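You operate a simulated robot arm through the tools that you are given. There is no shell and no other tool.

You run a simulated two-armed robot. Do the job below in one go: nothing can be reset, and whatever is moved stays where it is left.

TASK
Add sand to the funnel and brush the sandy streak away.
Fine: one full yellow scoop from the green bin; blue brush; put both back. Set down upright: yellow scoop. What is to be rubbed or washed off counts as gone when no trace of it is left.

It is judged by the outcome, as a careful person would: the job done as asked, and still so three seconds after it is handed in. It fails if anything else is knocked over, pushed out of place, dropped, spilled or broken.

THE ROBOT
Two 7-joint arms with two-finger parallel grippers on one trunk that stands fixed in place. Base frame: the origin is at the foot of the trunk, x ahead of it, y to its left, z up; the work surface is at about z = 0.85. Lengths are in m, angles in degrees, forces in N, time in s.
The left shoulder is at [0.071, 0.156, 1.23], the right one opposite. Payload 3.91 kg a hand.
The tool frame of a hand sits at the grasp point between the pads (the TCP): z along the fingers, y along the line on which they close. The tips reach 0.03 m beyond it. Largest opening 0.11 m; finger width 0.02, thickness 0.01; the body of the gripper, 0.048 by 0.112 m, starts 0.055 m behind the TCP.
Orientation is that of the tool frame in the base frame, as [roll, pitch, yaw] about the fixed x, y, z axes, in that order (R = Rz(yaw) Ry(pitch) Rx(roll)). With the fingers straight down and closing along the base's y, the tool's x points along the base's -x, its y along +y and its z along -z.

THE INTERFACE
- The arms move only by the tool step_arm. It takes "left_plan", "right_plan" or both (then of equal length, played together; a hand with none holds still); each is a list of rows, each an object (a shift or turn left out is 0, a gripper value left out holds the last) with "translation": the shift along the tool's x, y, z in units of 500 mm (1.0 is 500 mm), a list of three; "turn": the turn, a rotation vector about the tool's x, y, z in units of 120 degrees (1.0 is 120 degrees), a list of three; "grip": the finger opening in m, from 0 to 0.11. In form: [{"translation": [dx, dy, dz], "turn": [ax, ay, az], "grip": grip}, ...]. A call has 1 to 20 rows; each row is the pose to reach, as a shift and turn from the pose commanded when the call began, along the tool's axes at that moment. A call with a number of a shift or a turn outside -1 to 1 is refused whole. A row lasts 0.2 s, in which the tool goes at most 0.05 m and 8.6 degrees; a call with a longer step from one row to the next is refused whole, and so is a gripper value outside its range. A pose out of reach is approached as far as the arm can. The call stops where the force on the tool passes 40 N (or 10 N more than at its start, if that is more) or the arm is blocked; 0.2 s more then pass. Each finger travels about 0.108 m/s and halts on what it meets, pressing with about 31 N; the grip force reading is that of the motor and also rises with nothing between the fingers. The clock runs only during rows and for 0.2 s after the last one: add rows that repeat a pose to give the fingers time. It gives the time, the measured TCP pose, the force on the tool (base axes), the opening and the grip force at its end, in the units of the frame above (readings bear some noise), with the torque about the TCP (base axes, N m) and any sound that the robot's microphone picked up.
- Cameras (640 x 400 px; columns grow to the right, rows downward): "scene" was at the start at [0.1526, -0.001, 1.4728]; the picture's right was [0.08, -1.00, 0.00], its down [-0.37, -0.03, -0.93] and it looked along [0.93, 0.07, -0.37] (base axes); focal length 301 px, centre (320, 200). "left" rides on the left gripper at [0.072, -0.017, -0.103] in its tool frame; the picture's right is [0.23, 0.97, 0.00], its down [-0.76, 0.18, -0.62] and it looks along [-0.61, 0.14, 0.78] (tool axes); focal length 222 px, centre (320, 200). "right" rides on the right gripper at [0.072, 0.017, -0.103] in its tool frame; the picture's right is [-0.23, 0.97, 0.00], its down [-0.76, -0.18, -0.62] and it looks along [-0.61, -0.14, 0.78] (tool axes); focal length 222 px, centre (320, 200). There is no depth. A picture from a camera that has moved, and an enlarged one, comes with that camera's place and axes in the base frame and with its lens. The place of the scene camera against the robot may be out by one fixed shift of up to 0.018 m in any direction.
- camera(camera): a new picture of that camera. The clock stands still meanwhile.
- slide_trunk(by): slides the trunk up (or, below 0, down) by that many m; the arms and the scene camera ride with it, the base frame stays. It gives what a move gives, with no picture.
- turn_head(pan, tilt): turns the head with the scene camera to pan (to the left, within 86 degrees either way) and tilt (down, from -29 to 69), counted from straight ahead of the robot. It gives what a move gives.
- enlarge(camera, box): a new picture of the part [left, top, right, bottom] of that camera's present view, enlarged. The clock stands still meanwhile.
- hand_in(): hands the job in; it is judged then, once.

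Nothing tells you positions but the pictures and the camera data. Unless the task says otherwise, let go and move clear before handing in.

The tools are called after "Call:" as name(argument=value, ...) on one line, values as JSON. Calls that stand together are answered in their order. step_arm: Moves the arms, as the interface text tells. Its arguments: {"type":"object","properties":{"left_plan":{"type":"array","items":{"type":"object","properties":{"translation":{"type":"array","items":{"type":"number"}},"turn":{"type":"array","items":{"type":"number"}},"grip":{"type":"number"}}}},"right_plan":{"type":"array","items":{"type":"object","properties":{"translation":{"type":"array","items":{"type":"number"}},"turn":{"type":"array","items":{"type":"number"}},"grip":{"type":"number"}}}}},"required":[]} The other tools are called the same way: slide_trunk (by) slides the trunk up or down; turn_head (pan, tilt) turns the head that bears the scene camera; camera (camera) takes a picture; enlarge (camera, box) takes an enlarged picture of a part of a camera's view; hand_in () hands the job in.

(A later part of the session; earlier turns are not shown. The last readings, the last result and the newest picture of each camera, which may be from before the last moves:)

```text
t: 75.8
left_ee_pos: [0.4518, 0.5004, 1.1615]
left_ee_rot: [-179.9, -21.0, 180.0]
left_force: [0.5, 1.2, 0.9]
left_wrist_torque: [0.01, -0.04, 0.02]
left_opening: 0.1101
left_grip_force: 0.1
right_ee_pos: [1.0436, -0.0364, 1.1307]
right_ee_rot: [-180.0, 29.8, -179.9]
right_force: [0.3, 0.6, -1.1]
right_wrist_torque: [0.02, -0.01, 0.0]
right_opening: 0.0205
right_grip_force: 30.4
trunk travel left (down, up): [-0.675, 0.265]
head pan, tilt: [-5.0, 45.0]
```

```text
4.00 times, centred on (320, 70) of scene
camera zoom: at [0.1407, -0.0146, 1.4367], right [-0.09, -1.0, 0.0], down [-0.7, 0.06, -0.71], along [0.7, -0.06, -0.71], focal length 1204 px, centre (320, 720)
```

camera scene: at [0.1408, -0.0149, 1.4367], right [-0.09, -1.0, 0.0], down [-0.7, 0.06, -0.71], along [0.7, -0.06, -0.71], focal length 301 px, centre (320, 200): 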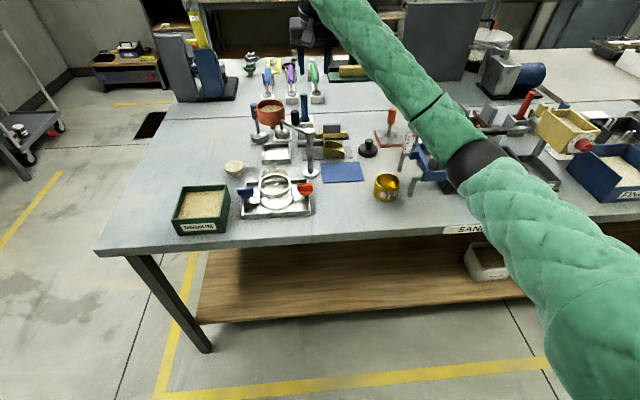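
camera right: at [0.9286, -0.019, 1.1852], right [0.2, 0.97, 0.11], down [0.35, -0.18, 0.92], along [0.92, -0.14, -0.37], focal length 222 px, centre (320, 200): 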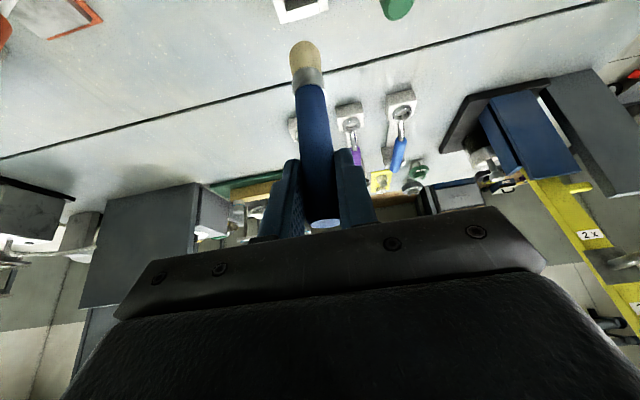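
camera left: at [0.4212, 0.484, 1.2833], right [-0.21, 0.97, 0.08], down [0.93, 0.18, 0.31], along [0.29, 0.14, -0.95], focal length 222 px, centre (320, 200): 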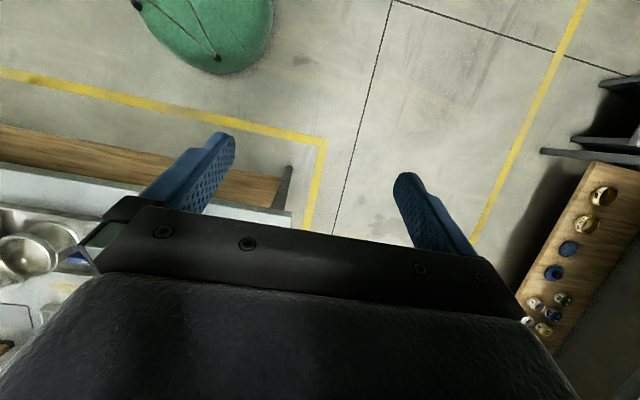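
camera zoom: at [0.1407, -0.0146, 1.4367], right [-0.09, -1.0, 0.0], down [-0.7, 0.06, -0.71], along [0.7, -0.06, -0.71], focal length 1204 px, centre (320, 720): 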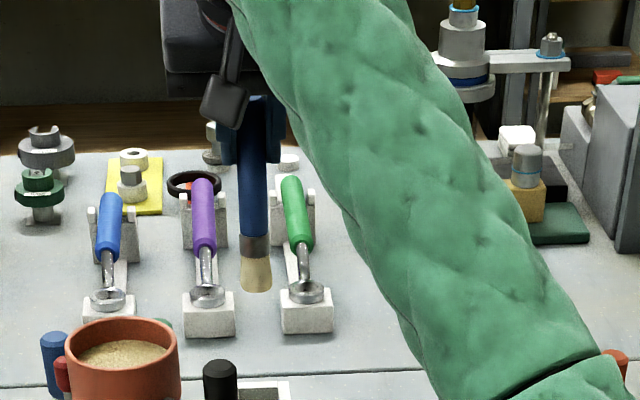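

The brush is out: blue handle, ferrule and round bristles about 24 mm across, with the tip about 0.121 m below the TCP. I'll carry it high over the funnel arm to above the streak at about [0.85, 0.056].

Call:
step_arm(right_plan=[{"translation": [-0.05, 0, -0.0866]}, {"translation": [0.017, 0.037, -0.1253]}, {"translation": [0.084, 0.074, -0.164]}, {"translation": [0.151, 0.111, -0.203]}, {"translation": [0.218, 0.148, -0.2415]}, {"translation": [0.2853, 0.1848, -0.2802]}, {"translation": [0.2853, 0.1848, -0.2802]}])

Call:
camera(camera="right")

Call:
turn_head(pan=5, tilt=45)

Call:
camera(camera="scene")

```text
t: 77.4
left_ee_pos: [0.4508, 0.5004, 1.1606]
left_ee_rot: [-179.8, -21.0, -180.0]
left_force: [-0.8, -0.5, -0.8]
left_wrist_torque: [0.02, -0.01, 0.0]
left_opening: 0.1099
left_grip_force: 0.1
right_ee_pos: [0.8515, 0.0577, 1.1818]
right_ee_rot: [-179.8, 30.0, 179.9]
right_force: [-0.9, 1.0, -1.2]
right_wrist_torque: [0.03, 0.01, 0.0]
right_opening: 0.0204
right_grip_force: 31.2
trunk travel left (down, up): [-0.675, 0.265]
head pan, tilt: [-5.0, 45.0]
```

```text
taken
camera right: at [0.7367, 0.0745, 1.2345], right [0.2, 0.97, 0.11], down [0.35, -0.18, 0.92], along [0.92, -0.14, -0.38], focal length 222 px, centre (320, 200)
```

right: 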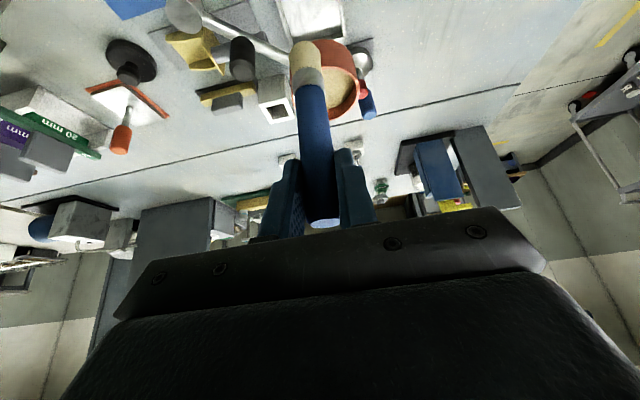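

```text
t: 78.1
left_ee_pos: [0.4506, 0.5005, 1.1592]
left_ee_rot: [-179.9, -21.0, 180.0]
left_force: [-0.4, 0.5, -0.3]
left_wrist_torque: [-0.04, 0.0, 0.03]
left_opening: 0.1098
left_grip_force: 0.0
right_ee_pos: [0.8508, 0.0569, 1.1818]
right_ee_rot: [-180.0, 30.0, -180.0]
right_force: [-0.6, -0.8, -0.8]
right_wrist_torque: [0.0, -0.02, 0.02]
right_opening: 0.0204
right_grip_force: 31.0
trunk travel left (down, up): [-0.675, 0.265]
head pan, tilt: [5.0, 45.0]
```

```text
taken
camera scene: at [0.1407, -0.0009, 1.4367], right [0.09, -1.0, 0.0], down [-0.7, -0.06, -0.71], along [0.7, 0.06, -0.71], focal length 301 px, centre (320, 200)
```

scene: 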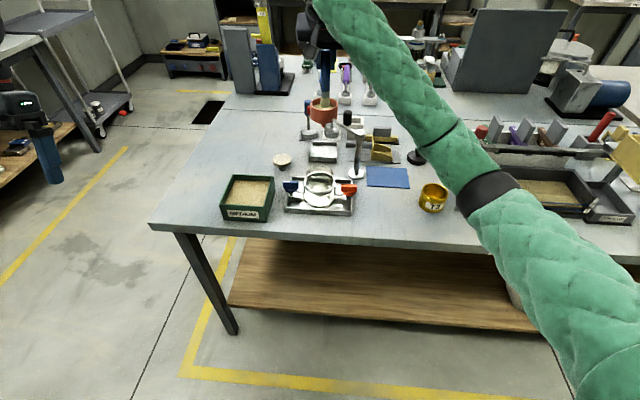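

The brush hangs vertically above the streak and the elbow is high at the right. I'll descend to about 1.5 cm above the table and look.

Call:
step_arm(right_plan=[{"translation": [0.042, -0.001, 0.07]}, {"translation": [0.084, -0.001, 0.14]}, {"translation": [0.126, -0.002, 0.21]}, {"translation": [0.168, -0.002, 0.28]}, {"translation": [0.202, -0.002, 0.338]}, {"translation": [0.202, -0.002, 0.338]}])

Call:
camera(camera="right")

Call:
camera(camera="scene")

Call:
enlarge(camera="scene", box=[270, 110, 390, 210])

```text
t: 79.5
left_ee_pos: [0.451, 0.4998, 1.1613]
left_ee_rot: [-179.9, -20.9, 180.0]
left_force: [0.6, -0.1, -0.4]
left_wrist_torque: [-0.03, -0.04, -0.02]
left_opening: 0.1097
left_grip_force: 0.0
right_ee_pos: [0.8475, 0.0545, 0.9834]
right_ee_rot: [-180.0, 30.0, 179.9]
right_force: [-0.2, -0.5, -0.6]
right_wrist_torque: [-0.03, -0.01, -0.04]
right_opening: 0.0203
right_grip_force: 30.7
trunk travel left (down, up): [-0.675, 0.265]
head pan, tilt: [5.0, 45.0]
```

```text
taken
camera right: at [0.7325, 0.0719, 1.0375], right [0.2, 0.97, 0.11], down [0.35, -0.18, 0.92], along [0.92, -0.14, -0.37], focal length 222 px, centre (320, 200)
```

right: 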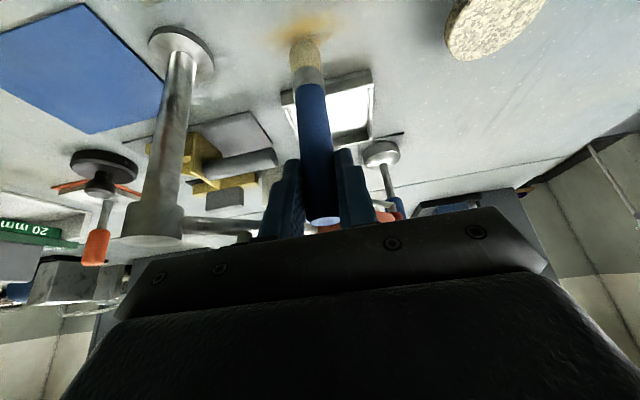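

```text
taken
camera scene: at [0.1408, -0.0008, 1.4367], right [0.09, -1.0, 0.0], down [-0.7, -0.06, -0.71], along [0.7, 0.06, -0.71], focal length 301 px, centre (320, 200)
```

scene: 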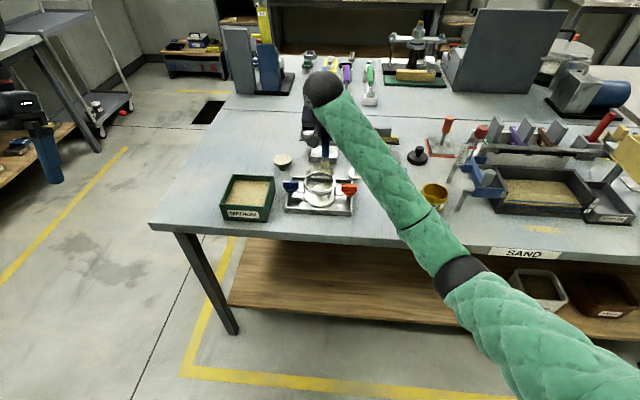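

```text
4.00 times, centred on (330, 160) of scene
camera zoom: at [0.1408, -0.0008, 1.4367], right [0.09, -1.0, 0.0], down [-0.7, -0.06, -0.71], along [0.7, 0.06, -0.71], focal length 1204 px, centre (280, 360)
```

zoom: 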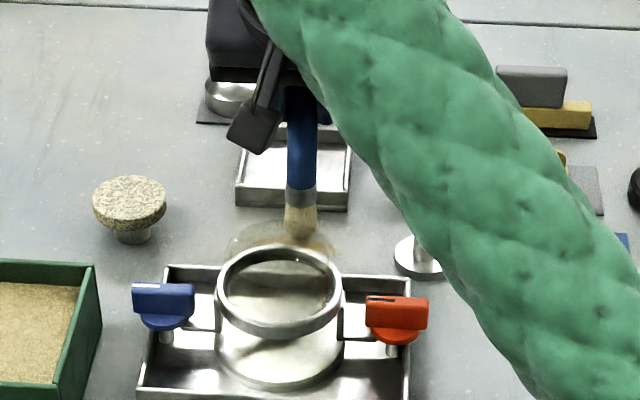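

Call:
enlarge(camera="right", box=[220, 0, 400, 110])

```text
3.56 times, centred on (310, 55) of right
camera zoom: at [0.7325, 0.0719, 1.0375], right [0.2, 0.97, 0.11], down [0.35, -0.18, 0.92], along [0.92, -0.14, -0.37], focal length 790 px, centre (356, 716)
```

zoom: 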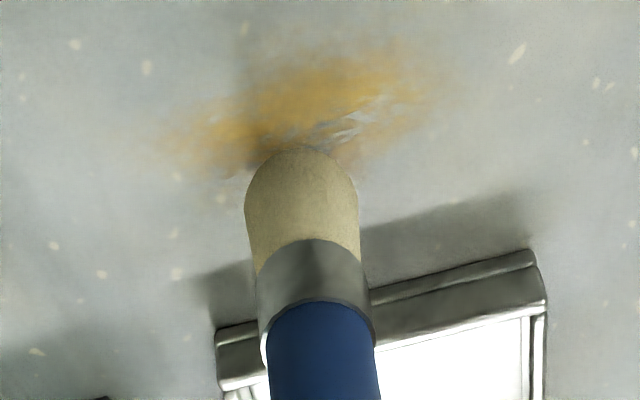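

The streak spans about x 0.83–0.86, y 0.02–0.093, right under the bristles. I'll lower gently until the bristles touch.

Call:
step_arm(right_plan=[{"translation": [0.006, 0, 0.0104]}, {"translation": [0.01, 0, 0.0173]}])

Call:
step_arm(right_plan=[{"translation": [0.001, 0, 0.0017]}, {"translation": [0.002, 0, 0.0035]}])

Call:
enlarge(camera="right", box=[220, 0, 400, 110])

```text
t: 80.1
left_ee_pos: [0.4513, 0.5008, 1.1604]
left_ee_rot: [-179.9, -21.0, -180.0]
left_force: [-0.4, -0.5, -0.3]
left_wrist_torque: [0.01, 0.03, -0.01]
left_opening: 0.1097
left_grip_force: 0.0
right_ee_pos: [0.848, 0.0548, 0.9743]
right_ee_rot: [-179.9, 30.1, -180.0]
right_force: [-0.8, -0.4, -0.1]
right_wrist_torque: [-0.04, 0.03, 0.0]
right_opening: 0.0206
right_grip_force: 30.8
trunk travel left (down, up): [-0.675, 0.265]
head pan, tilt: [5.0, 45.0]
```

```text
t: 80.7
left_ee_pos: [0.4506, 0.5004, 1.1592]
left_ee_rot: [-179.9, -21.0, 179.9]
left_force: [-0.3, 0.1, 0.2]
left_wrist_torque: [0.04, -0.03, 0.03]
left_opening: 0.11
left_grip_force: 0.0
right_ee_pos: [0.8473, 0.0556, 0.9733]
right_ee_rot: [-180.0, 30.0, 179.9]
right_force: [-0.4, -0.4, 1.0]
right_wrist_torque: [-0.24, 0.05, 0.01]
right_opening: 0.0207
right_grip_force: 30.8
trunk travel left (down, up): [-0.675, 0.265]
head pan, tilt: [5.0, 45.0]
```

```text
3.56 times, centred on (310, 55) of right
camera zoom: at [0.7324, 0.0731, 1.0262], right [0.2, 0.97, 0.11], down [0.35, -0.18, 0.92], along [0.92, -0.14, -0.37], focal length 790 px, centre (356, 716)
```

zoom: 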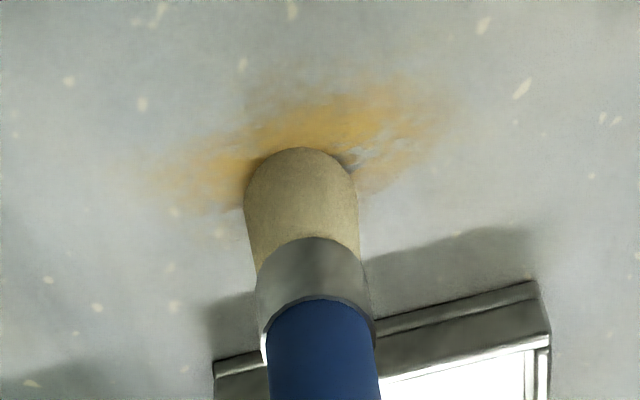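

Light contact is made. Now I'll run the first set of strokes along the streak at three x positions.

Call:
step_arm(right_plan=[{"translation": [0.001, -0.04, 0.0017]}, {"translation": [0.001, -0.08, 0.0017]}, {"translation": [0.0218, -0.084, -0.0103]}, {"translation": [0.0218, -0.04, -0.0103]}, {"translation": [0.0218, 0, -0.0103]}, {"translation": [0.0218, 0.04, -0.0103]}, {"translation": [0.0218, 0.08, -0.0103]}, {"translation": [0.0218, 0.1, -0.0103]}, {"translation": [0.001, 0.1, 0.0017]}, {"translation": [0.001, 0.06, 0.0017]}, {"translation": [0.001, 0.02, 0.0017]}, {"translation": [0.001, -0.02, 0.0017]}, {"translation": [0.001, -0.06, 0.0017]}, {"translation": [-0.0198, -0.04, 0.0137]}, {"translation": [-0.0198, 0, 0.0137]}, {"translation": [-0.0198, 0.04, 0.0137]}, {"translation": [-0.0198, 0.08, 0.0137]}, {"translation": [-0.0198, 0.1, 0.0137]}, {"translation": [0.001, 0.1, 0.0017]}, {"translation": [0.001, 0.1, 0.0017]}])

Call:
enlarge(camera="right", box=[180, 0, 400, 130])

Call:
enlarge(camera="scene", box=[270, 110, 390, 210])

```text
t: 84.9
left_ee_pos: [0.4506, 0.5008, 1.1599]
left_ee_rot: [-179.9, -20.9, -180.0]
left_force: [0.0, 0.2, 0.4]
left_wrist_torque: [0.01, -0.01, -0.01]
left_opening: 0.1101
left_grip_force: 0.1
right_ee_pos: [0.8475, 0.1075, 0.9731]
right_ee_rot: [179.9, 29.9, -180.0]
right_force: [1.0, 2.1, 5.8]
right_wrist_torque: [0.36, -0.15, 0.06]
right_opening: 0.0203
right_grip_force: 30.7
trunk travel left (down, up): [-0.675, 0.265]
head pan, tilt: [5.0, 45.0]
```

```text
2.91 times, centred on (290, 65) of right
camera zoom: at [0.7319, 0.1238, 1.0256], right [0.2, 0.97, 0.11], down [0.35, -0.18, 0.92], along [0.92, -0.14, -0.37], focal length 646 px, centre (407, 593)
```

zoom: 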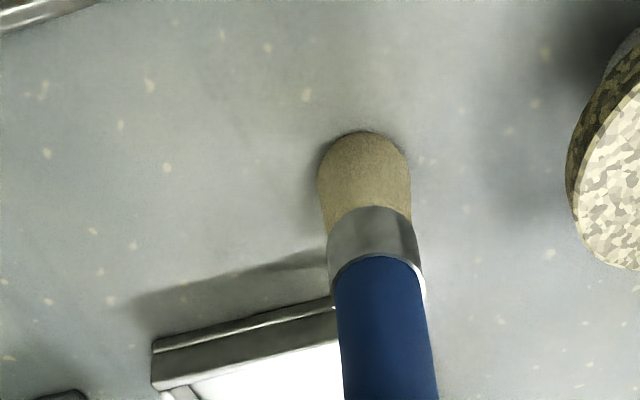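

```text
4.00 times, centred on (330, 160) of scene
camera zoom: at [0.1404, -0.0005, 1.4367], right [0.09, -1.0, 0.0], down [-0.7, -0.06, -0.71], along [0.7, 0.06, -0.71], focal length 1204 px, centre (280, 360)
```

zoom: 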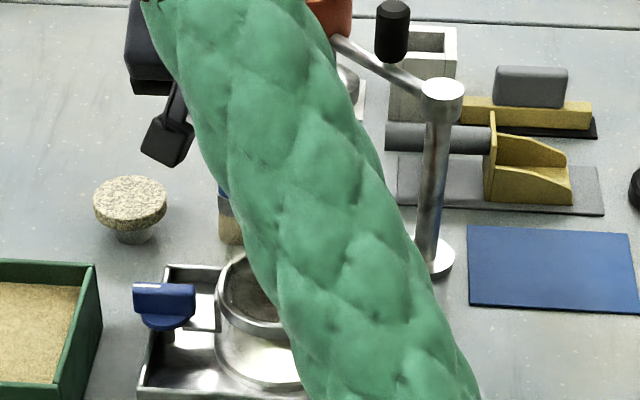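

The streak looks gone. I'll lift the brush and inspect the area closely for any trace.

Call:
step_arm(right_plan=[{"translation": [-0.02, 0, -0.0346]}, {"translation": [-0.05, 0, -0.0866]}, {"translation": [-0.08, 0, -0.1386]}, {"translation": [-0.08, 0, -0.1386]}])

Call:
enlarge(camera="right", box=[150, 0, 400, 150])

Call:
camera(camera="right")

```text
t: 85.9
left_ee_pos: [0.4511, 0.5014, 1.1604]
left_ee_rot: [-179.9, -20.9, 179.9]
left_force: [-0.2, -1.0, -0.1]
left_wrist_torque: [0.01, -0.03, 0.03]
left_opening: 0.11
left_grip_force: 0.1
right_ee_pos: [0.8472, 0.1055, 1.0519]
right_ee_rot: [-179.9, 29.9, 179.9]
right_force: [0.0, 0.3, -0.1]
right_wrist_torque: [0.07, 0.0, -0.04]
right_opening: 0.0204
right_grip_force: 31.3
trunk travel left (down, up): [-0.675, 0.265]
head pan, tilt: [5.0, 45.0]
```

```text
2.56 times, centred on (275, 75) of right
camera zoom: at [0.7329, 0.1234, 1.1056], right [0.2, 0.97, 0.11], down [0.35, -0.18, 0.92], along [0.92, -0.14, -0.37], focal length 569 px, centre (435, 520)
```

zoom: 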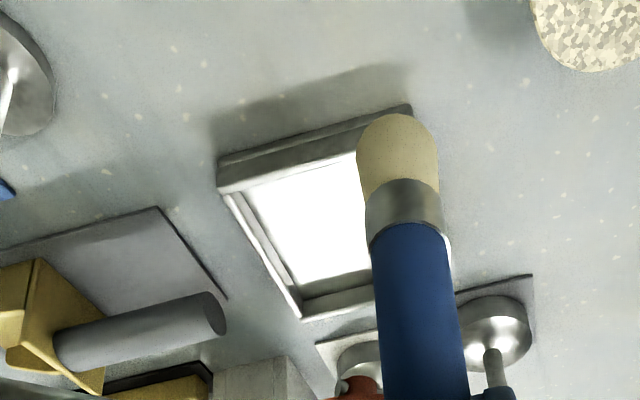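

```text
taken
camera right: at [0.7329, 0.1234, 1.1056], right [0.2, 0.97, 0.11], down [0.35, -0.18, 0.92], along [0.92, -0.14, -0.37], focal length 222 px, centre (320, 200)
```

right: 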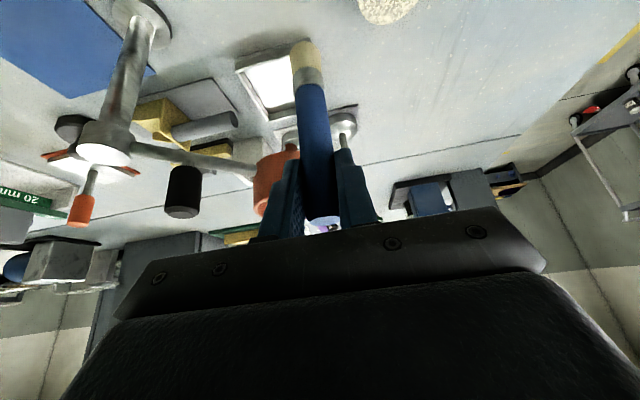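

Call:
step_arm(right_plan=[{"translation": [-0.005, -0.034, -0.075]}, {"translation": [-0.01, -0.067, -0.15]}, {"translation": [-0.0134, -0.1, -0.2232]}, {"translation": [0.04, -0.1, -0.254]}, {"translation": [0.073, -0.1, -0.273]}])

Call:
camera(camera="right")

Call:
enlarge(camera="right", box=[220, 0, 420, 100])

Call:
enlarge(camera="scene", box=[270, 110, 390, 210])

```text
t: 87.3
left_ee_pos: [0.4502, 0.5023, 1.1583]
left_ee_rot: [-179.8, -21.0, -180.0]
left_force: [0.1, -0.4, -0.7]
left_wrist_torque: [0.03, -0.01, -0.04]
left_opening: 0.11
left_grip_force: 0.1
right_ee_pos: [0.8366, -0.0065, 1.1041]
right_ee_rot: [-174.9, 32.5, 178.2]
right_force: [-2.9, 7.0, -2.9]
right_wrist_torque: [0.92, 0.38, 0.02]
right_opening: 0.0208
right_grip_force: 30.9
right hand out of reach, approached as far as the arm can: row 2, 3, 4, 5
trunk travel left (down, up): [-0.675, 0.265]
head pan, tilt: [5.0, 45.0]
stopped in row 5 (right hand): the arm was blocked; the commanded pose is now the measured one
```

```text
taken
camera right: at [0.7218, 0.0236, 1.151], right [0.27, 0.96, 0.05], down [0.3, -0.13, 0.95], along [0.92, -0.24, -0.32], focal length 222 px, centre (320, 200)
```

right: 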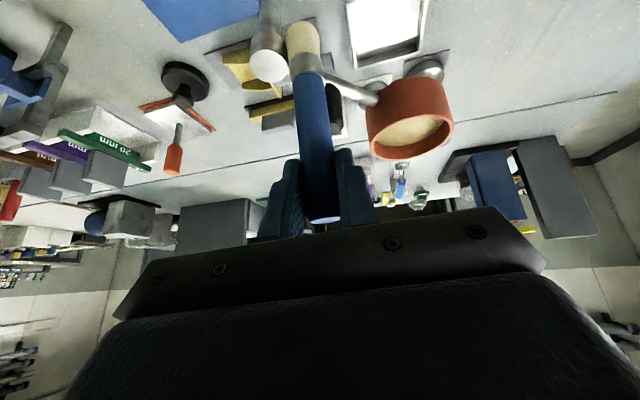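

```text
3.20 times, centred on (320, 50) of right
camera zoom: at [0.7218, 0.0236, 1.151], right [0.27, 0.96, 0.05], down [0.3, -0.13, 0.95], along [0.92, -0.24, -0.32], focal length 711 px, centre (320, 680)
```

zoom: 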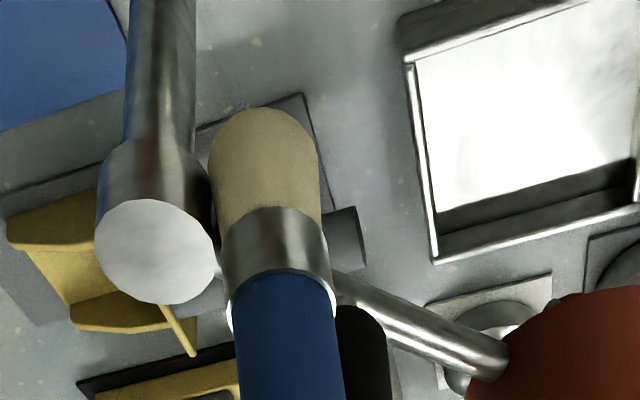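

```text
4.00 times, centred on (330, 160) of scene
camera zoom: at [0.1407, 0.0007, 1.4365], right [0.09, -1.0, 0.0], down [-0.7, -0.06, -0.71], along [0.7, 0.06, -0.71], focal length 1204 px, centre (280, 360)
```

zoom: 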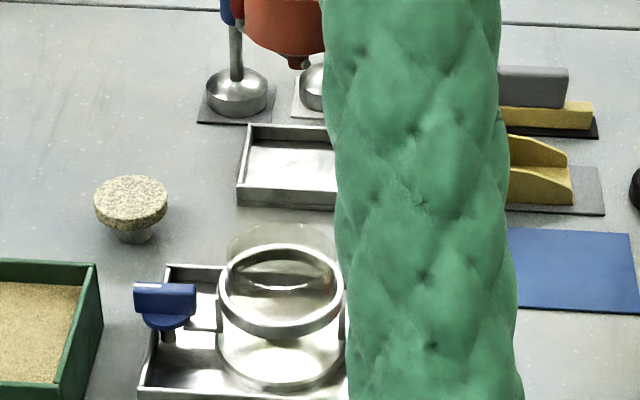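

The lift hit the arm's posture limit and drifted right, so the brush is now leaning on the funnel stand's column with about 7 N. I'll back straight off to the left at once.

Call:
step_arm(right_plan=[{"translation": [0, 0.03, 0]}, {"translation": [0, 0.07, 0]}, {"translation": [0, 0.12, 0]}, {"translation": [0, 0.12, 0]}])

Call:
camera(camera="scene")

Call:
camera(camera="right")

```text
t: 88.5
left_ee_pos: [0.4499, 0.5027, 1.1615]
left_ee_rot: [-179.7, -20.9, -180.0]
left_force: [-0.1, 1.0, 0.5]
left_wrist_torque: [0.0, -0.02, -0.02]
left_opening: 0.11
left_grip_force: 0.0
right_ee_pos: [0.8546, 0.0108, 1.0954]
right_ee_rot: [-171.3, 33.3, 177.4]
right_force: [-13.9, 0.8, 6.2]
right_wrist_torque: [-0.08, 0.76, -0.17]
right_opening: 0.0203
right_grip_force: 31.1
trunk travel left (down, up): [-0.675, 0.265]
head pan, tilt: [5.0, 45.0]
stopped in row 4 (right hand): the arm was blocked; the commanded pose is now the measured one
```

```text
taken
camera scene: at [0.1391, 0.0008, 1.4367], right [0.09, -1.0, 0.0], down [-0.7, -0.06, -0.71], along [0.7, 0.06, -0.71], focal length 301 px, centre (320, 200)
```

scene: 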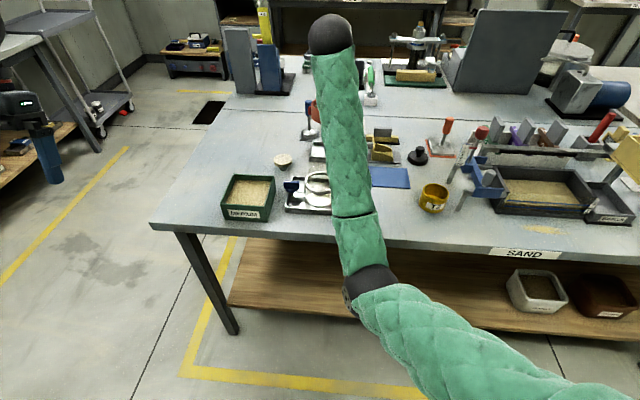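

```text
taken
camera right: at [0.7402, 0.0474, 1.1381], right [0.31, 0.95, 0.0], down [0.28, -0.1, 0.96], along [0.91, -0.3, -0.3], focal length 222 px, centre (320, 200)
```

right: 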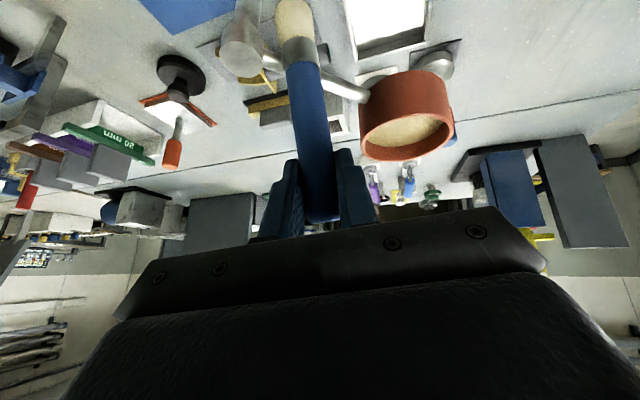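

The arm's elbow has dropped inward again and the brush shaft is now resting against the knob on the funnel arm. I'll lean the wrist to the right, which swings the brush left away from the knob and also frees the elbow.

Call:
step_arm(right_plan=[{"translation": [0.0004, 0.01, -0.002], "turn": [-0.0435, 0.0067, 0.0279]}, {"translation": [0.0008, 0.02, -0.0035], "turn": [-0.087, 0.0133, 0.0557]}, {"translation": [0.0011, 0.03, -0.005], "turn": [-0.1305, 0.02, 0.0836]}, {"translation": [0.0015, 0.039, -0.007], "turn": [-0.174, 0.0267, 0.1115]}])

Call:
camera(camera="right")

Call:
camera(camera="scene")

```text
t: 89.7
left_ee_pos: [0.4515, 0.5015, 1.1592]
left_ee_rot: [-179.9, -21.0, 180.0]
left_force: [0.3, 0.6, 0.0]
left_wrist_torque: [0.01, 0.01, -0.01]
left_opening: 0.1102
left_grip_force: 0.0
right_ee_pos: [0.8719, -0.0373, 1.0721]
right_ee_rot: [165.2, 30.2, 161.0]
right_force: [-0.6, 0.3, -1.8]
right_wrist_torque: [0.01, -0.06, 0.02]
right_opening: 0.0206
right_grip_force: 31.1
trunk travel left (down, up): [-0.675, 0.265]
head pan, tilt: [5.0, 45.0]
stopped in row 4 (right hand): the arm was blocked; the commanded pose is now the measured one
```

```text
taken
camera right: at [0.7592, -0.0103, 1.1266], right [0.37, 0.87, 0.33], down [0.25, -0.44, 0.86], along [0.89, -0.24, -0.38], focal length 222 px, centre (320, 200)
```

right: 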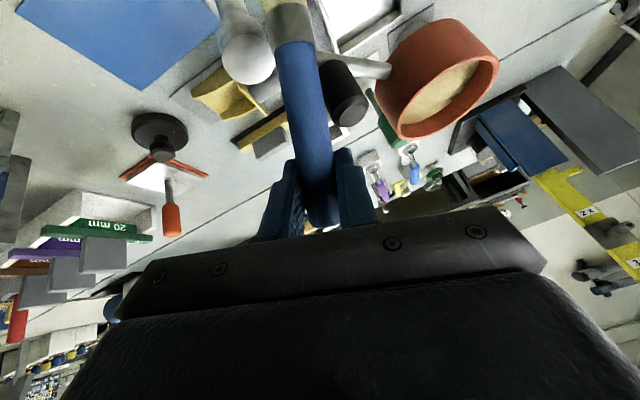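

```text
taken
camera scene: at [0.1407, -0.0004, 1.4366], right [0.09, -1.0, 0.0], down [-0.7, -0.06, -0.71], along [0.7, 0.06, -0.71], focal length 301 px, centre (320, 200)
```

scene: 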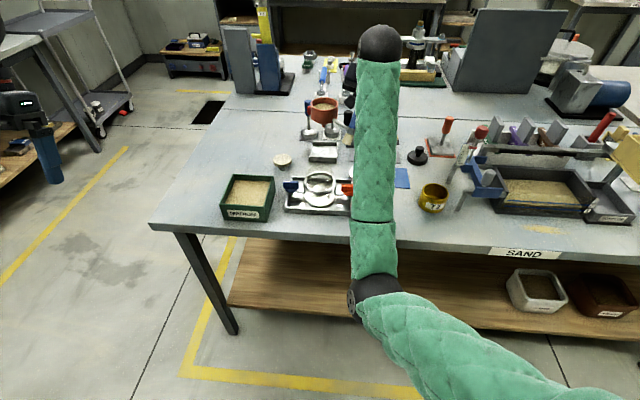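

The contact is released (force near zero), but I need to see whether the stand has moved and how the brush sits now.

Call:
enlarge(camera="right", box=[180, 0, 440, 160])

Call:
turn_head(pan=14, tilt=45)

Call:
enlarge(camera="scene", box=[310, 70, 470, 210])

```text
2.46 times, centred on (310, 80) of right
camera zoom: at [0.7592, -0.0103, 1.1266], right [0.37, 0.87, 0.33], down [0.25, -0.44, 0.86], along [0.89, -0.24, -0.38], focal length 547 px, centre (345, 495)
```

zoom: 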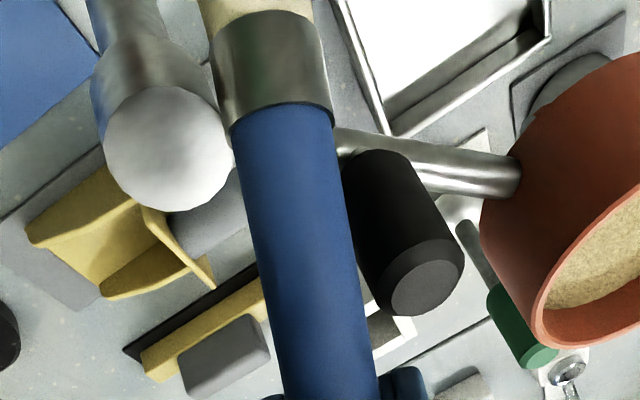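

```text
t: 90.4
left_ee_pos: [0.4511, 0.5014, 1.1607]
left_ee_rot: [-179.9, -21.0, 180.0]
left_force: [-0.5, -0.8, -0.9]
left_wrist_torque: [0.03, -0.01, -0.01]
left_opening: 0.11
left_grip_force: 0.0
right_ee_pos: [0.8714, -0.0394, 1.072]
right_ee_rot: [165.2, 30.0, 161.0]
right_force: [0.1, 1.0, 0.0]
right_wrist_torque: [-0.03, 0.02, 0.04]
right_opening: 0.0207
right_grip_force: 31.0
trunk travel left (down, up): [-0.675, 0.265]
head pan, tilt: [14.0, 45.0]
```

```text
2.86 times, centred on (390, 140) of scene
camera zoom: at [0.1388, 0.0118, 1.4367], right [0.24, -0.97, 0.0], down [-0.69, -0.17, -0.71], along [0.69, 0.17, -0.71], focal length 860 px, centre (120, 371)
```

zoom: 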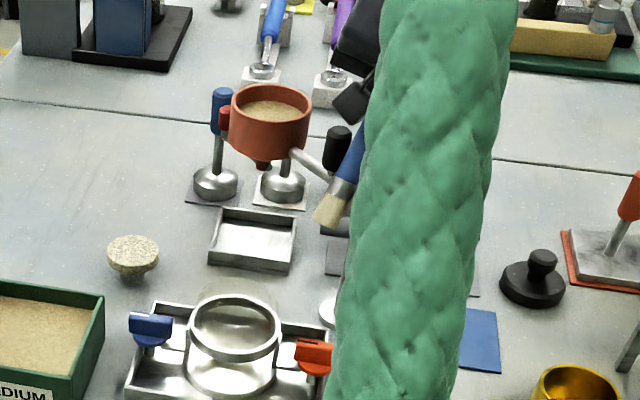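

The stand, arm and funnel are where they were, as checked against their earlier positions. The brush has turned about 24° in the grip. To get clear safely I'll raise the trunk, which lifts the whole arm straight up with its joints fixed.

Call:
slide_trunk(by=0.12)

Call:
camera(camera="right")

Call:
camera(camera="scene")

```text
t: 91.9
left_ee_pos: [0.4523, 0.5013, 1.281]
left_ee_rot: [-180.0, -21.1, -180.0]
left_force: [-0.3, 0.1, 0.3]
left_wrist_torque: [-0.02, 0.0, 0.01]
left_opening: 0.1098
left_grip_force: 0.1
right_ee_pos: [0.8716, -0.0382, 1.1915]
right_ee_rot: [165.1, 30.1, 161.0]
right_force: [-0.4, -0.5, -0.2]
right_wrist_torque: [0.02, -0.03, 0.03]
right_opening: 0.0204
right_grip_force: 31.4
trunk travel left (down, up): [-0.795, 0.145]
head pan, tilt: [14.0, 45.0]
```

```text
taken
camera right: at [0.7594, -0.0099, 1.2456], right [0.37, 0.87, 0.33], down [0.25, -0.44, 0.86], along [0.89, -0.24, -0.38], focal length 222 px, centre (320, 200)
```

right: 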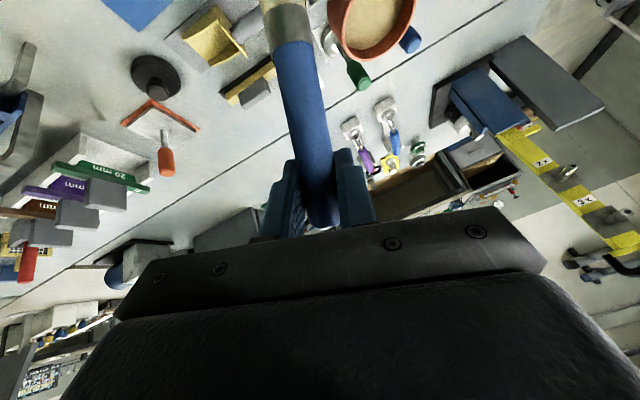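

```text
taken
camera scene: at [0.139, 0.0121, 1.5565], right [0.24, -0.97, 0.0], down [-0.69, -0.17, -0.71], along [0.69, 0.17, -0.71], focal length 301 px, centre (320, 200)
```

scene: 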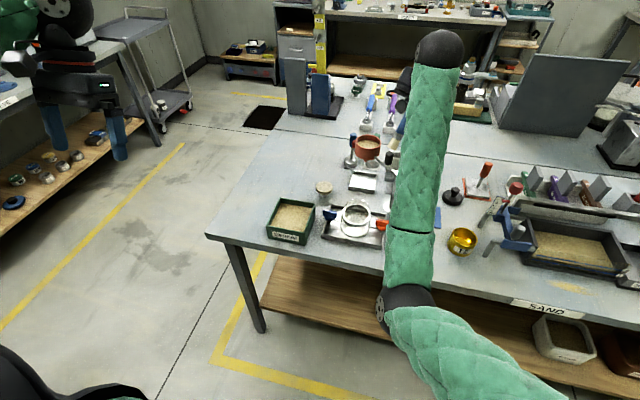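

The brush is clear of everything. I'll use this higher viewpoint to check the streak area and the stand.

Call:
enlarge(camera="scene", box=[300, 130, 420, 240])

Call:
enlarge(camera="scene", box=[330, 160, 400, 215])

```text
3.64 times, centred on (360, 185) of scene
camera zoom: at [0.139, 0.0121, 1.5565], right [0.24, -0.97, 0.0], down [-0.69, -0.17, -0.71], along [0.69, 0.17, -0.71], focal length 1094 px, centre (174, 254)
```

zoom: 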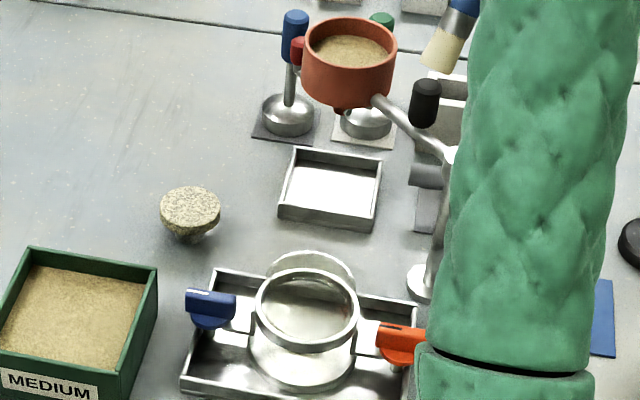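

```text
7.27 times, centred on (365, 188) of scene
camera zoom: at [0.139, 0.0121, 1.5565], right [0.24, -0.97, 0.0], down [-0.69, -0.17, -0.71], along [0.69, 0.17, -0.71], focal length 2189 px, centre (-7, 291)
```

zoom: 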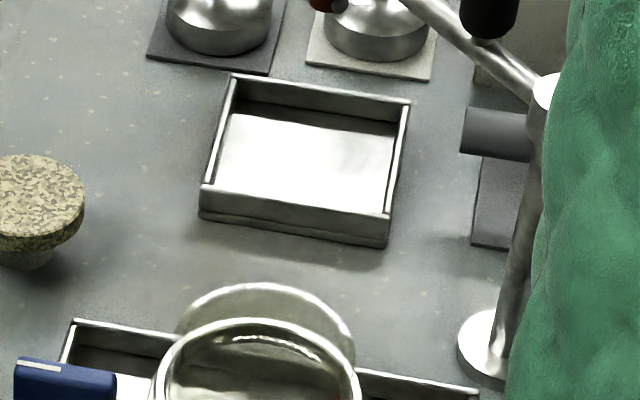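

The streak area looks clean from here. There is a second sandy mark at the right front, and to be safe I'll brush that as well before returning the brush. First I'll move right, straightening the hand so the brush is vertical again (pitch about 54°).

Call:
step_arm(right_plan=[{"translation": [-0.001, -0.064, -0.031], "turn": [0.0028, -0.0358, -0.0285]}, {"translation": [-0.002, -0.128, -0.061], "turn": [0.0056, -0.0717, -0.0569]}, {"translation": [-0.004, -0.192, -0.092], "turn": [0.0084, -0.1075, -0.0854]}, {"translation": [-0.005, -0.256, -0.122], "turn": [0.0112, -0.1434, -0.1138]}, {"translation": [-0.006, -0.32, -0.153], "turn": [0.014, -0.1792, -0.1423]}, {"translation": [-0.006, -0.32, -0.153], "turn": [0.014, -0.1792, -0.1423]}])

Call:
camera(camera="right")

Call:
turn_head(pan=-10, tilt=50)

Call:
camera(camera="scene")

```text
t: 93.3
left_ee_pos: [0.451, 0.5027, 1.2794]
left_ee_rot: [-179.9, -21.0, -180.0]
left_force: [-0.3, -0.6, -0.3]
left_wrist_torque: [-0.01, 0.0, -0.01]
left_opening: 0.1101
left_grip_force: 0.1
right_ee_pos: [0.8035, -0.195, 1.2217]
right_ee_rot: [179.6, 54.0, 180.0]
right_force: [-0.4, 1.3, -0.6]
right_wrist_torque: [0.0, -0.02, 0.0]
right_opening: 0.0205
right_grip_force: 31.2
trunk travel left (down, up): [-0.795, 0.145]
head pan, tilt: [14.0, 45.0]
```

```text
taken
camera right: at [0.6757, -0.1786, 1.2246], right [0.13, 0.97, 0.19], down [-0.06, -0.18, 0.98], along [0.99, -0.14, 0.03], focal length 222 px, centre (320, 200)
```

right: 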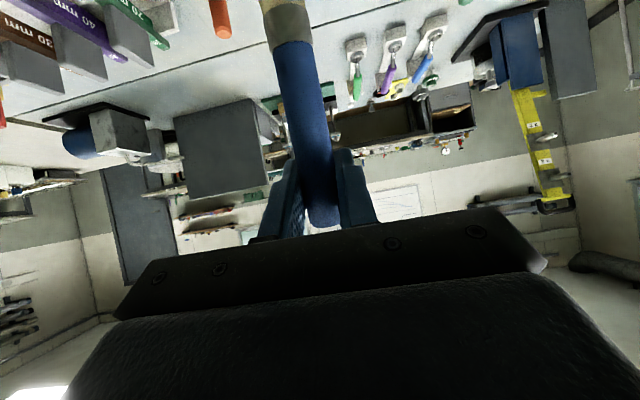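

```text
t: 94.2
left_ee_pos: [0.4519, 0.5007, 1.2809]
left_ee_rot: [-179.8, -21.0, -179.9]
left_force: [0.4, -0.1, -0.8]
left_wrist_torque: [0.01, 0.03, -0.02]
left_opening: 0.1101
left_grip_force: 0.0
right_ee_pos: [0.803, -0.196, 1.2221]
right_ee_rot: [179.5, 54.0, 179.9]
right_force: [0.0, -0.5, -0.6]
right_wrist_torque: [0.01, 0.03, 0.05]
right_opening: 0.0206
right_grip_force: 31.6
trunk travel left (down, up): [-0.795, 0.145]
head pan, tilt: [-10.0, 50.0]
```

```text
taken
camera scene: at [0.1356, -0.0213, 1.5498], right [-0.17, -0.98, 0.0], down [-0.75, 0.13, -0.64], along [0.63, -0.11, -0.77], focal length 301 px, centre (320, 200)
```

scene: 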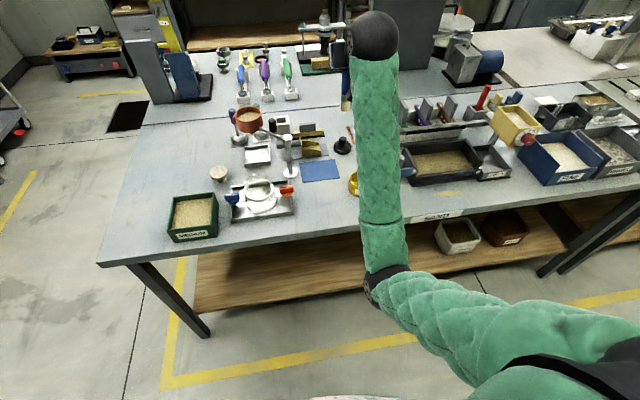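

Good, the brush is vertical and well clear. Zooming in on the funnel station from this side to verify the streak and the stand.

Call:
enlarge(camera="scene", box=[190, 90, 360, 230])

Call:
enlarge(camera="scene", box=[230, 130, 310, 200])

```text
2.86 times, centred on (275, 160) of scene
camera zoom: at [0.1356, -0.0213, 1.5498], right [-0.17, -0.98, 0.0], down [-0.75, 0.13, -0.64], along [0.63, -0.11, -0.77], focal length 860 px, centre (449, 314)
```

zoom: 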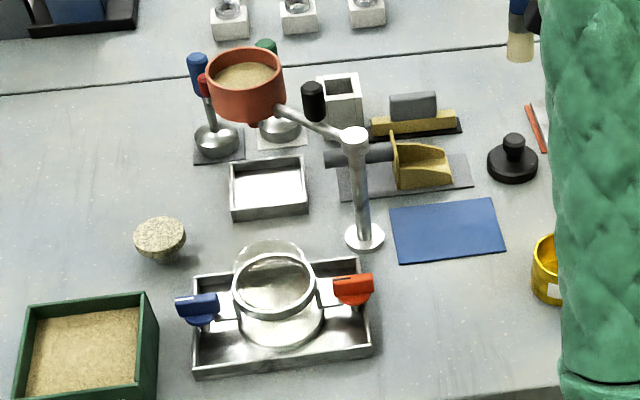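

```text
5.71 times, centred on (270, 165) of scene
camera zoom: at [0.1356, -0.0213, 1.5498], right [-0.17, -0.98, 0.0], down [-0.75, 0.13, -0.64], along [0.63, -0.11, -0.77], focal length 1720 px, centre (606, 400)
```

zoom: 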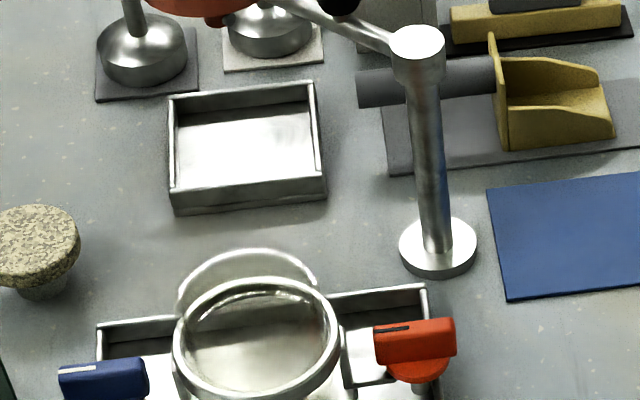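

The streak by the tray is gone and the stand is undisturbed. Now to the mark at the right front (about x 0.65–0.68, y -0.585 to -0.455): I'll move the brush there at height and look closely.

Call:
step_arm(right_plan=[{"translation": [0.04, -0.075, -0.02]}, {"translation": [0.08, -0.151, -0.04]}, {"translation": [0.12, -0.226, -0.06]}, {"translation": [0.16, -0.302, -0.08]}, {"translation": [0.199, -0.377, -0.099]}, {"translation": [0.239, -0.453, -0.119]}, {"translation": [0.279, -0.528, -0.139]}, {"translation": [0.279, -0.528, -0.139]}])

Call:
turn_head(pan=-35, tilt=50)

Call:
camera(camera="scene")

Call:
camera(camera="right")

```text
t: 96.0
left_ee_pos: [0.4523, 0.5027, 1.28]
left_ee_rot: [-179.8, -21.0, 180.0]
left_force: [0.0, 0.0, -0.1]
left_wrist_torque: [0.0, 0.0, 0.0]
left_opening: 0.1101
left_grip_force: 0.0
right_ee_pos: [0.6663, -0.4597, 1.15]
right_ee_rot: [179.7, 53.9, 179.8]
right_force: [0.1, -0.4, -0.5]
right_wrist_torque: [0.03, -0.02, 0.02]
right_opening: 0.0206
right_grip_force: 31.0
trunk travel left (down, up): [-0.795, 0.145]
head pan, tilt: [-10.0, 50.0]
```

```text
t: 96.8
left_ee_pos: [0.4512, 0.5005, 1.281]
left_ee_rot: [-179.9, -20.9, 180.0]
left_force: [-0.3, -0.9, -0.4]
left_wrist_torque: [0.0, 0.02, -0.03]
left_opening: 0.1103
left_grip_force: 0.0
right_ee_pos: [0.665, -0.4612, 1.1494]
right_ee_rot: [179.6, 53.9, 179.9]
right_force: [-0.9, 0.4, -1.1]
right_wrist_torque: [-0.03, -0.01, -0.01]
right_opening: 0.0206
right_grip_force: 31.2
trunk travel left (down, up): [-0.795, 0.145]
head pan, tilt: [-35.0, 50.0]
```

```text
taken
camera scene: at [0.1227, -0.0524, 1.5498], right [-0.57, -0.82, 0.0], down [-0.63, 0.44, -0.64], along [0.53, -0.37, -0.77], focal length 301 px, centre (320, 200)
```

scene: 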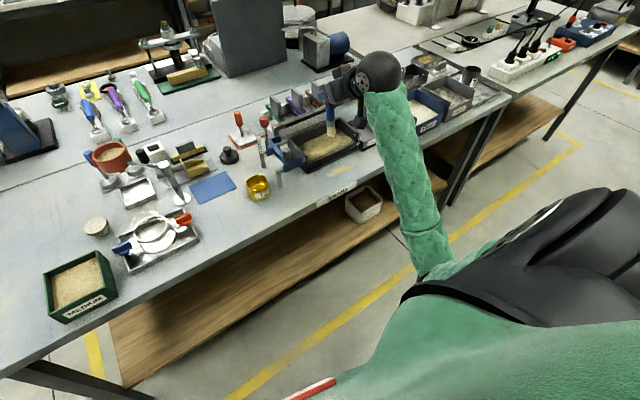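

```text
taken
camera right: at [0.5384, -0.4435, 1.1517], right [0.13, 0.97, 0.19], down [-0.06, -0.18, 0.98], along [0.99, -0.14, 0.03], focal length 222 px, centre (320, 200)
```

right: 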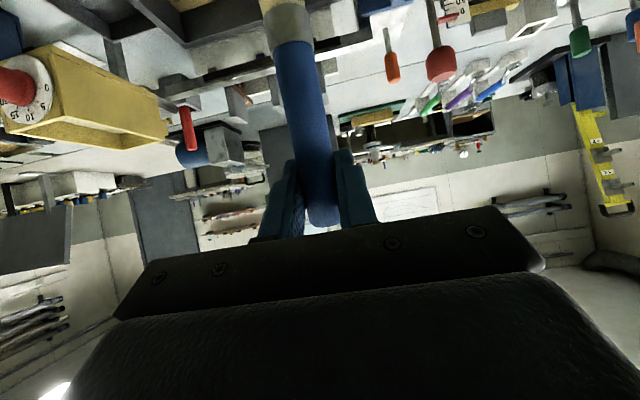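

Call:
enlarge(camera="scene", box=[270, 80, 410, 200])

Call:
enlarge(camera="scene", box=[310, 140, 390, 195])

Call:
enlarge(camera="scene", box=[60, 130, 220, 250])

```text
3.33 times, centred on (340, 140) of scene
camera zoom: at [0.1227, -0.0524, 1.5498], right [-0.57, -0.82, 0.0], down [-0.63, 0.44, -0.64], along [0.53, -0.37, -0.77], focal length 1003 px, centre (253, 400)
```

zoom: 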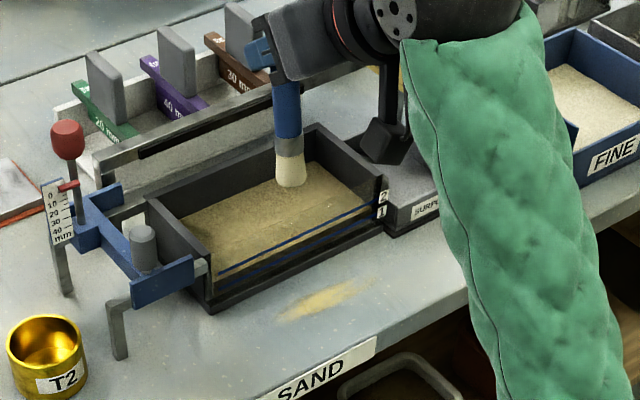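

```text
7.27 times, centred on (350, 168) of scene
camera zoom: at [0.1227, -0.0524, 1.5498], right [-0.57, -0.82, 0.0], down [-0.63, 0.44, -0.64], along [0.53, -0.37, -0.77], focal length 2189 px, centre (102, 436)
```

zoom: 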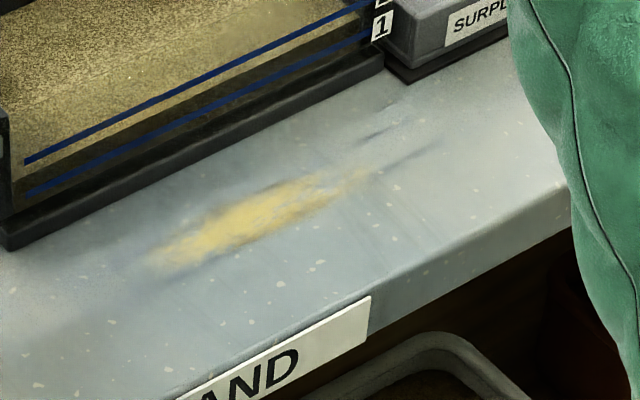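

```text
3.33 times, centred on (140, 190) of scene
camera zoom: at [0.1227, -0.0524, 1.5498], right [-0.57, -0.82, 0.0], down [-0.63, 0.44, -0.64], along [0.53, -0.37, -0.77], focal length 1003 px, centre (920, 233)
```

zoom: 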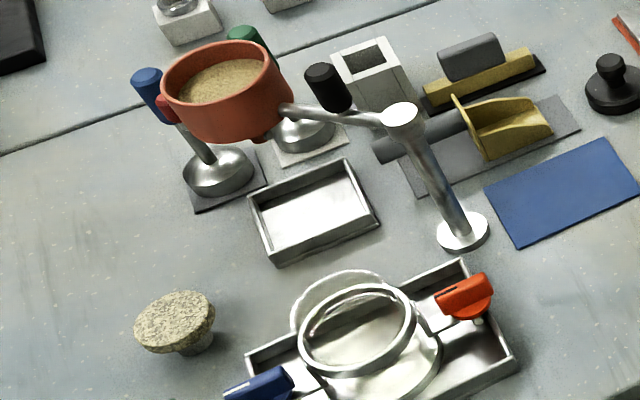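

The mark lies at about x 0.655–0.682, y -0.575 to -0.448, with the trough's front wall at x ≈ 0.718, so there is room. I'll lower the trunk back down, bringing the brush tip to just above it.

Call:
slide_trunk(by=-0.12)

Call:
camera(camera="scene")

Call:
enlarge(camera="scene", box=[300, 60, 440, 180])

```text
t: 98.3
left_ee_pos: [0.4515, 0.4996, 1.1601]
left_ee_rot: [-180.0, -20.8, -180.0]
left_force: [0.3, -0.8, -0.3]
left_wrist_torque: [0.0, 0.02, -0.01]
left_opening: 0.1099
left_grip_force: 0.0
right_ee_pos: [0.6653, -0.4613, 1.0293]
right_ee_rot: [179.6, 53.9, 179.8]
right_force: [-1.4, -0.1, -1.2]
right_wrist_torque: [0.0, 0.0, 0.01]
right_opening: 0.0205
right_grip_force: 31.5
trunk travel left (down, up): [-0.675, 0.265]
head pan, tilt: [-35.0, 50.0]
```

```text
taken
camera scene: at [0.1226, -0.0523, 1.4299], right [-0.57, -0.82, 0.0], down [-0.63, 0.44, -0.64], along [0.53, -0.37, -0.77], focal length 301 px, centre (320, 200)
```

scene: 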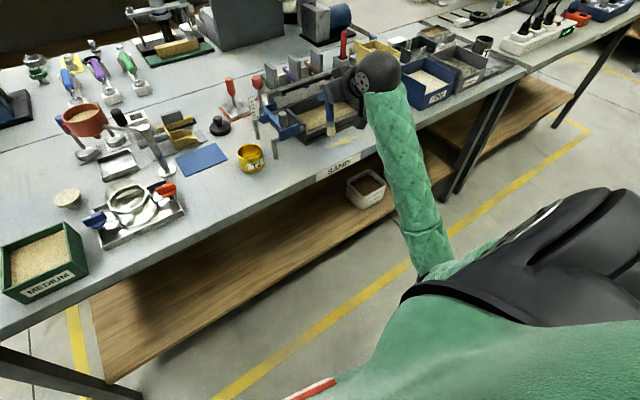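

```text
3.33 times, centred on (370, 120) of scene
camera zoom: at [0.1226, -0.0523, 1.4299], right [-0.57, -0.82, 0.0], down [-0.63, 0.44, -0.64], along [0.53, -0.37, -0.77], focal length 1003 px, centre (153, 467)
```

zoom: 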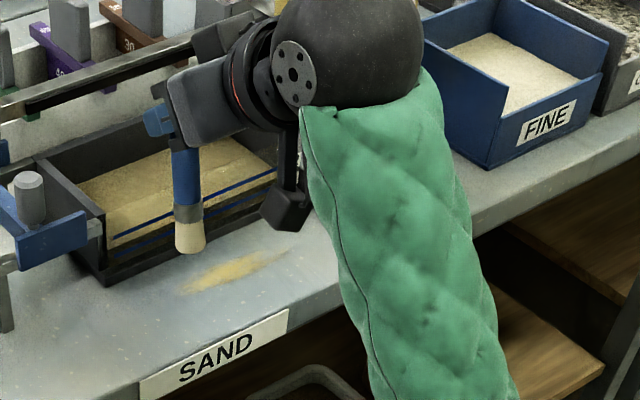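

The brush tip hangs just above the near end of the mark. Descending to contact in small steps.

Call:
step_arm(right_plan=[{"translation": [0.03, 0, 0.022]}, {"translation": [0.06, 0, 0.0436]}, {"translation": [0.077, 0, 0.056]}])

Call:
step_arm(right_plan=[{"translation": [0.004, 0, 0.003]}, {"translation": [0.008, 0, 0.0059]}])

Call:
enlarge(camera="scene", box=[300, 80, 420, 170])

```text
t: 99.2
left_ee_pos: [0.451, 0.5002, 1.1602]
left_ee_rot: [-179.9, -21.0, -180.0]
left_force: [0.8, -0.2, 0.4]
left_wrist_torque: [0.02, -0.02, -0.02]
left_opening: 0.1103
left_grip_force: 0.0
right_ee_pos: [0.6648, -0.4596, 0.981]
right_ee_rot: [179.6, 53.9, 179.9]
right_force: [-0.5, 0.0, -0.5]
right_wrist_torque: [0.0, -0.02, 0.05]
right_opening: 0.0204
right_grip_force: 31.0
trunk travel left (down, up): [-0.675, 0.265]
head pan, tilt: [-35.0, 50.0]
```

```text
t: 99.8
left_ee_pos: [0.4495, 0.5, 1.1603]
left_ee_rot: [-179.9, -21.0, -179.9]
left_force: [1.0, -0.7, 0.6]
left_wrist_torque: [-0.01, -0.03, 0.03]
left_opening: 0.1097
left_grip_force: 0.1
right_ee_pos: [0.665, -0.4606, 0.9765]
right_ee_rot: [179.6, 54.0, 179.8]
right_force: [0.8, 0.3, 0.1]
right_wrist_torque: [-0.01, 0.0, 0.01]
right_opening: 0.0204
right_grip_force: 30.7
trunk travel left (down, up): [-0.675, 0.265]
head pan, tilt: [-35.0, 50.0]
```

```text
4.44 times, centred on (360, 125) of scene
camera zoom: at [0.1227, -0.0523, 1.4298], right [-0.57, -0.82, 0.0], down [-0.63, 0.44, -0.64], along [0.53, -0.37, -0.77], focal length 1338 px, centre (142, 533)
```

zoom: 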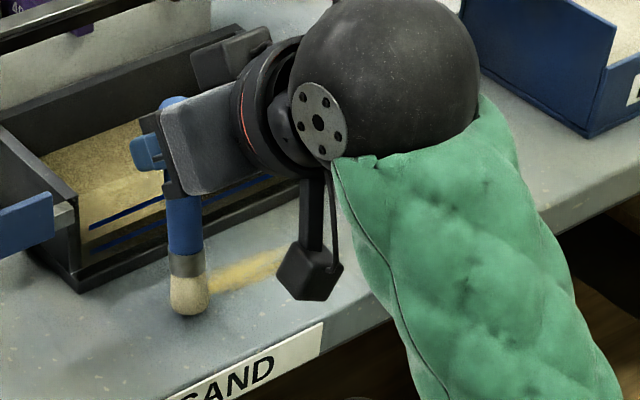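

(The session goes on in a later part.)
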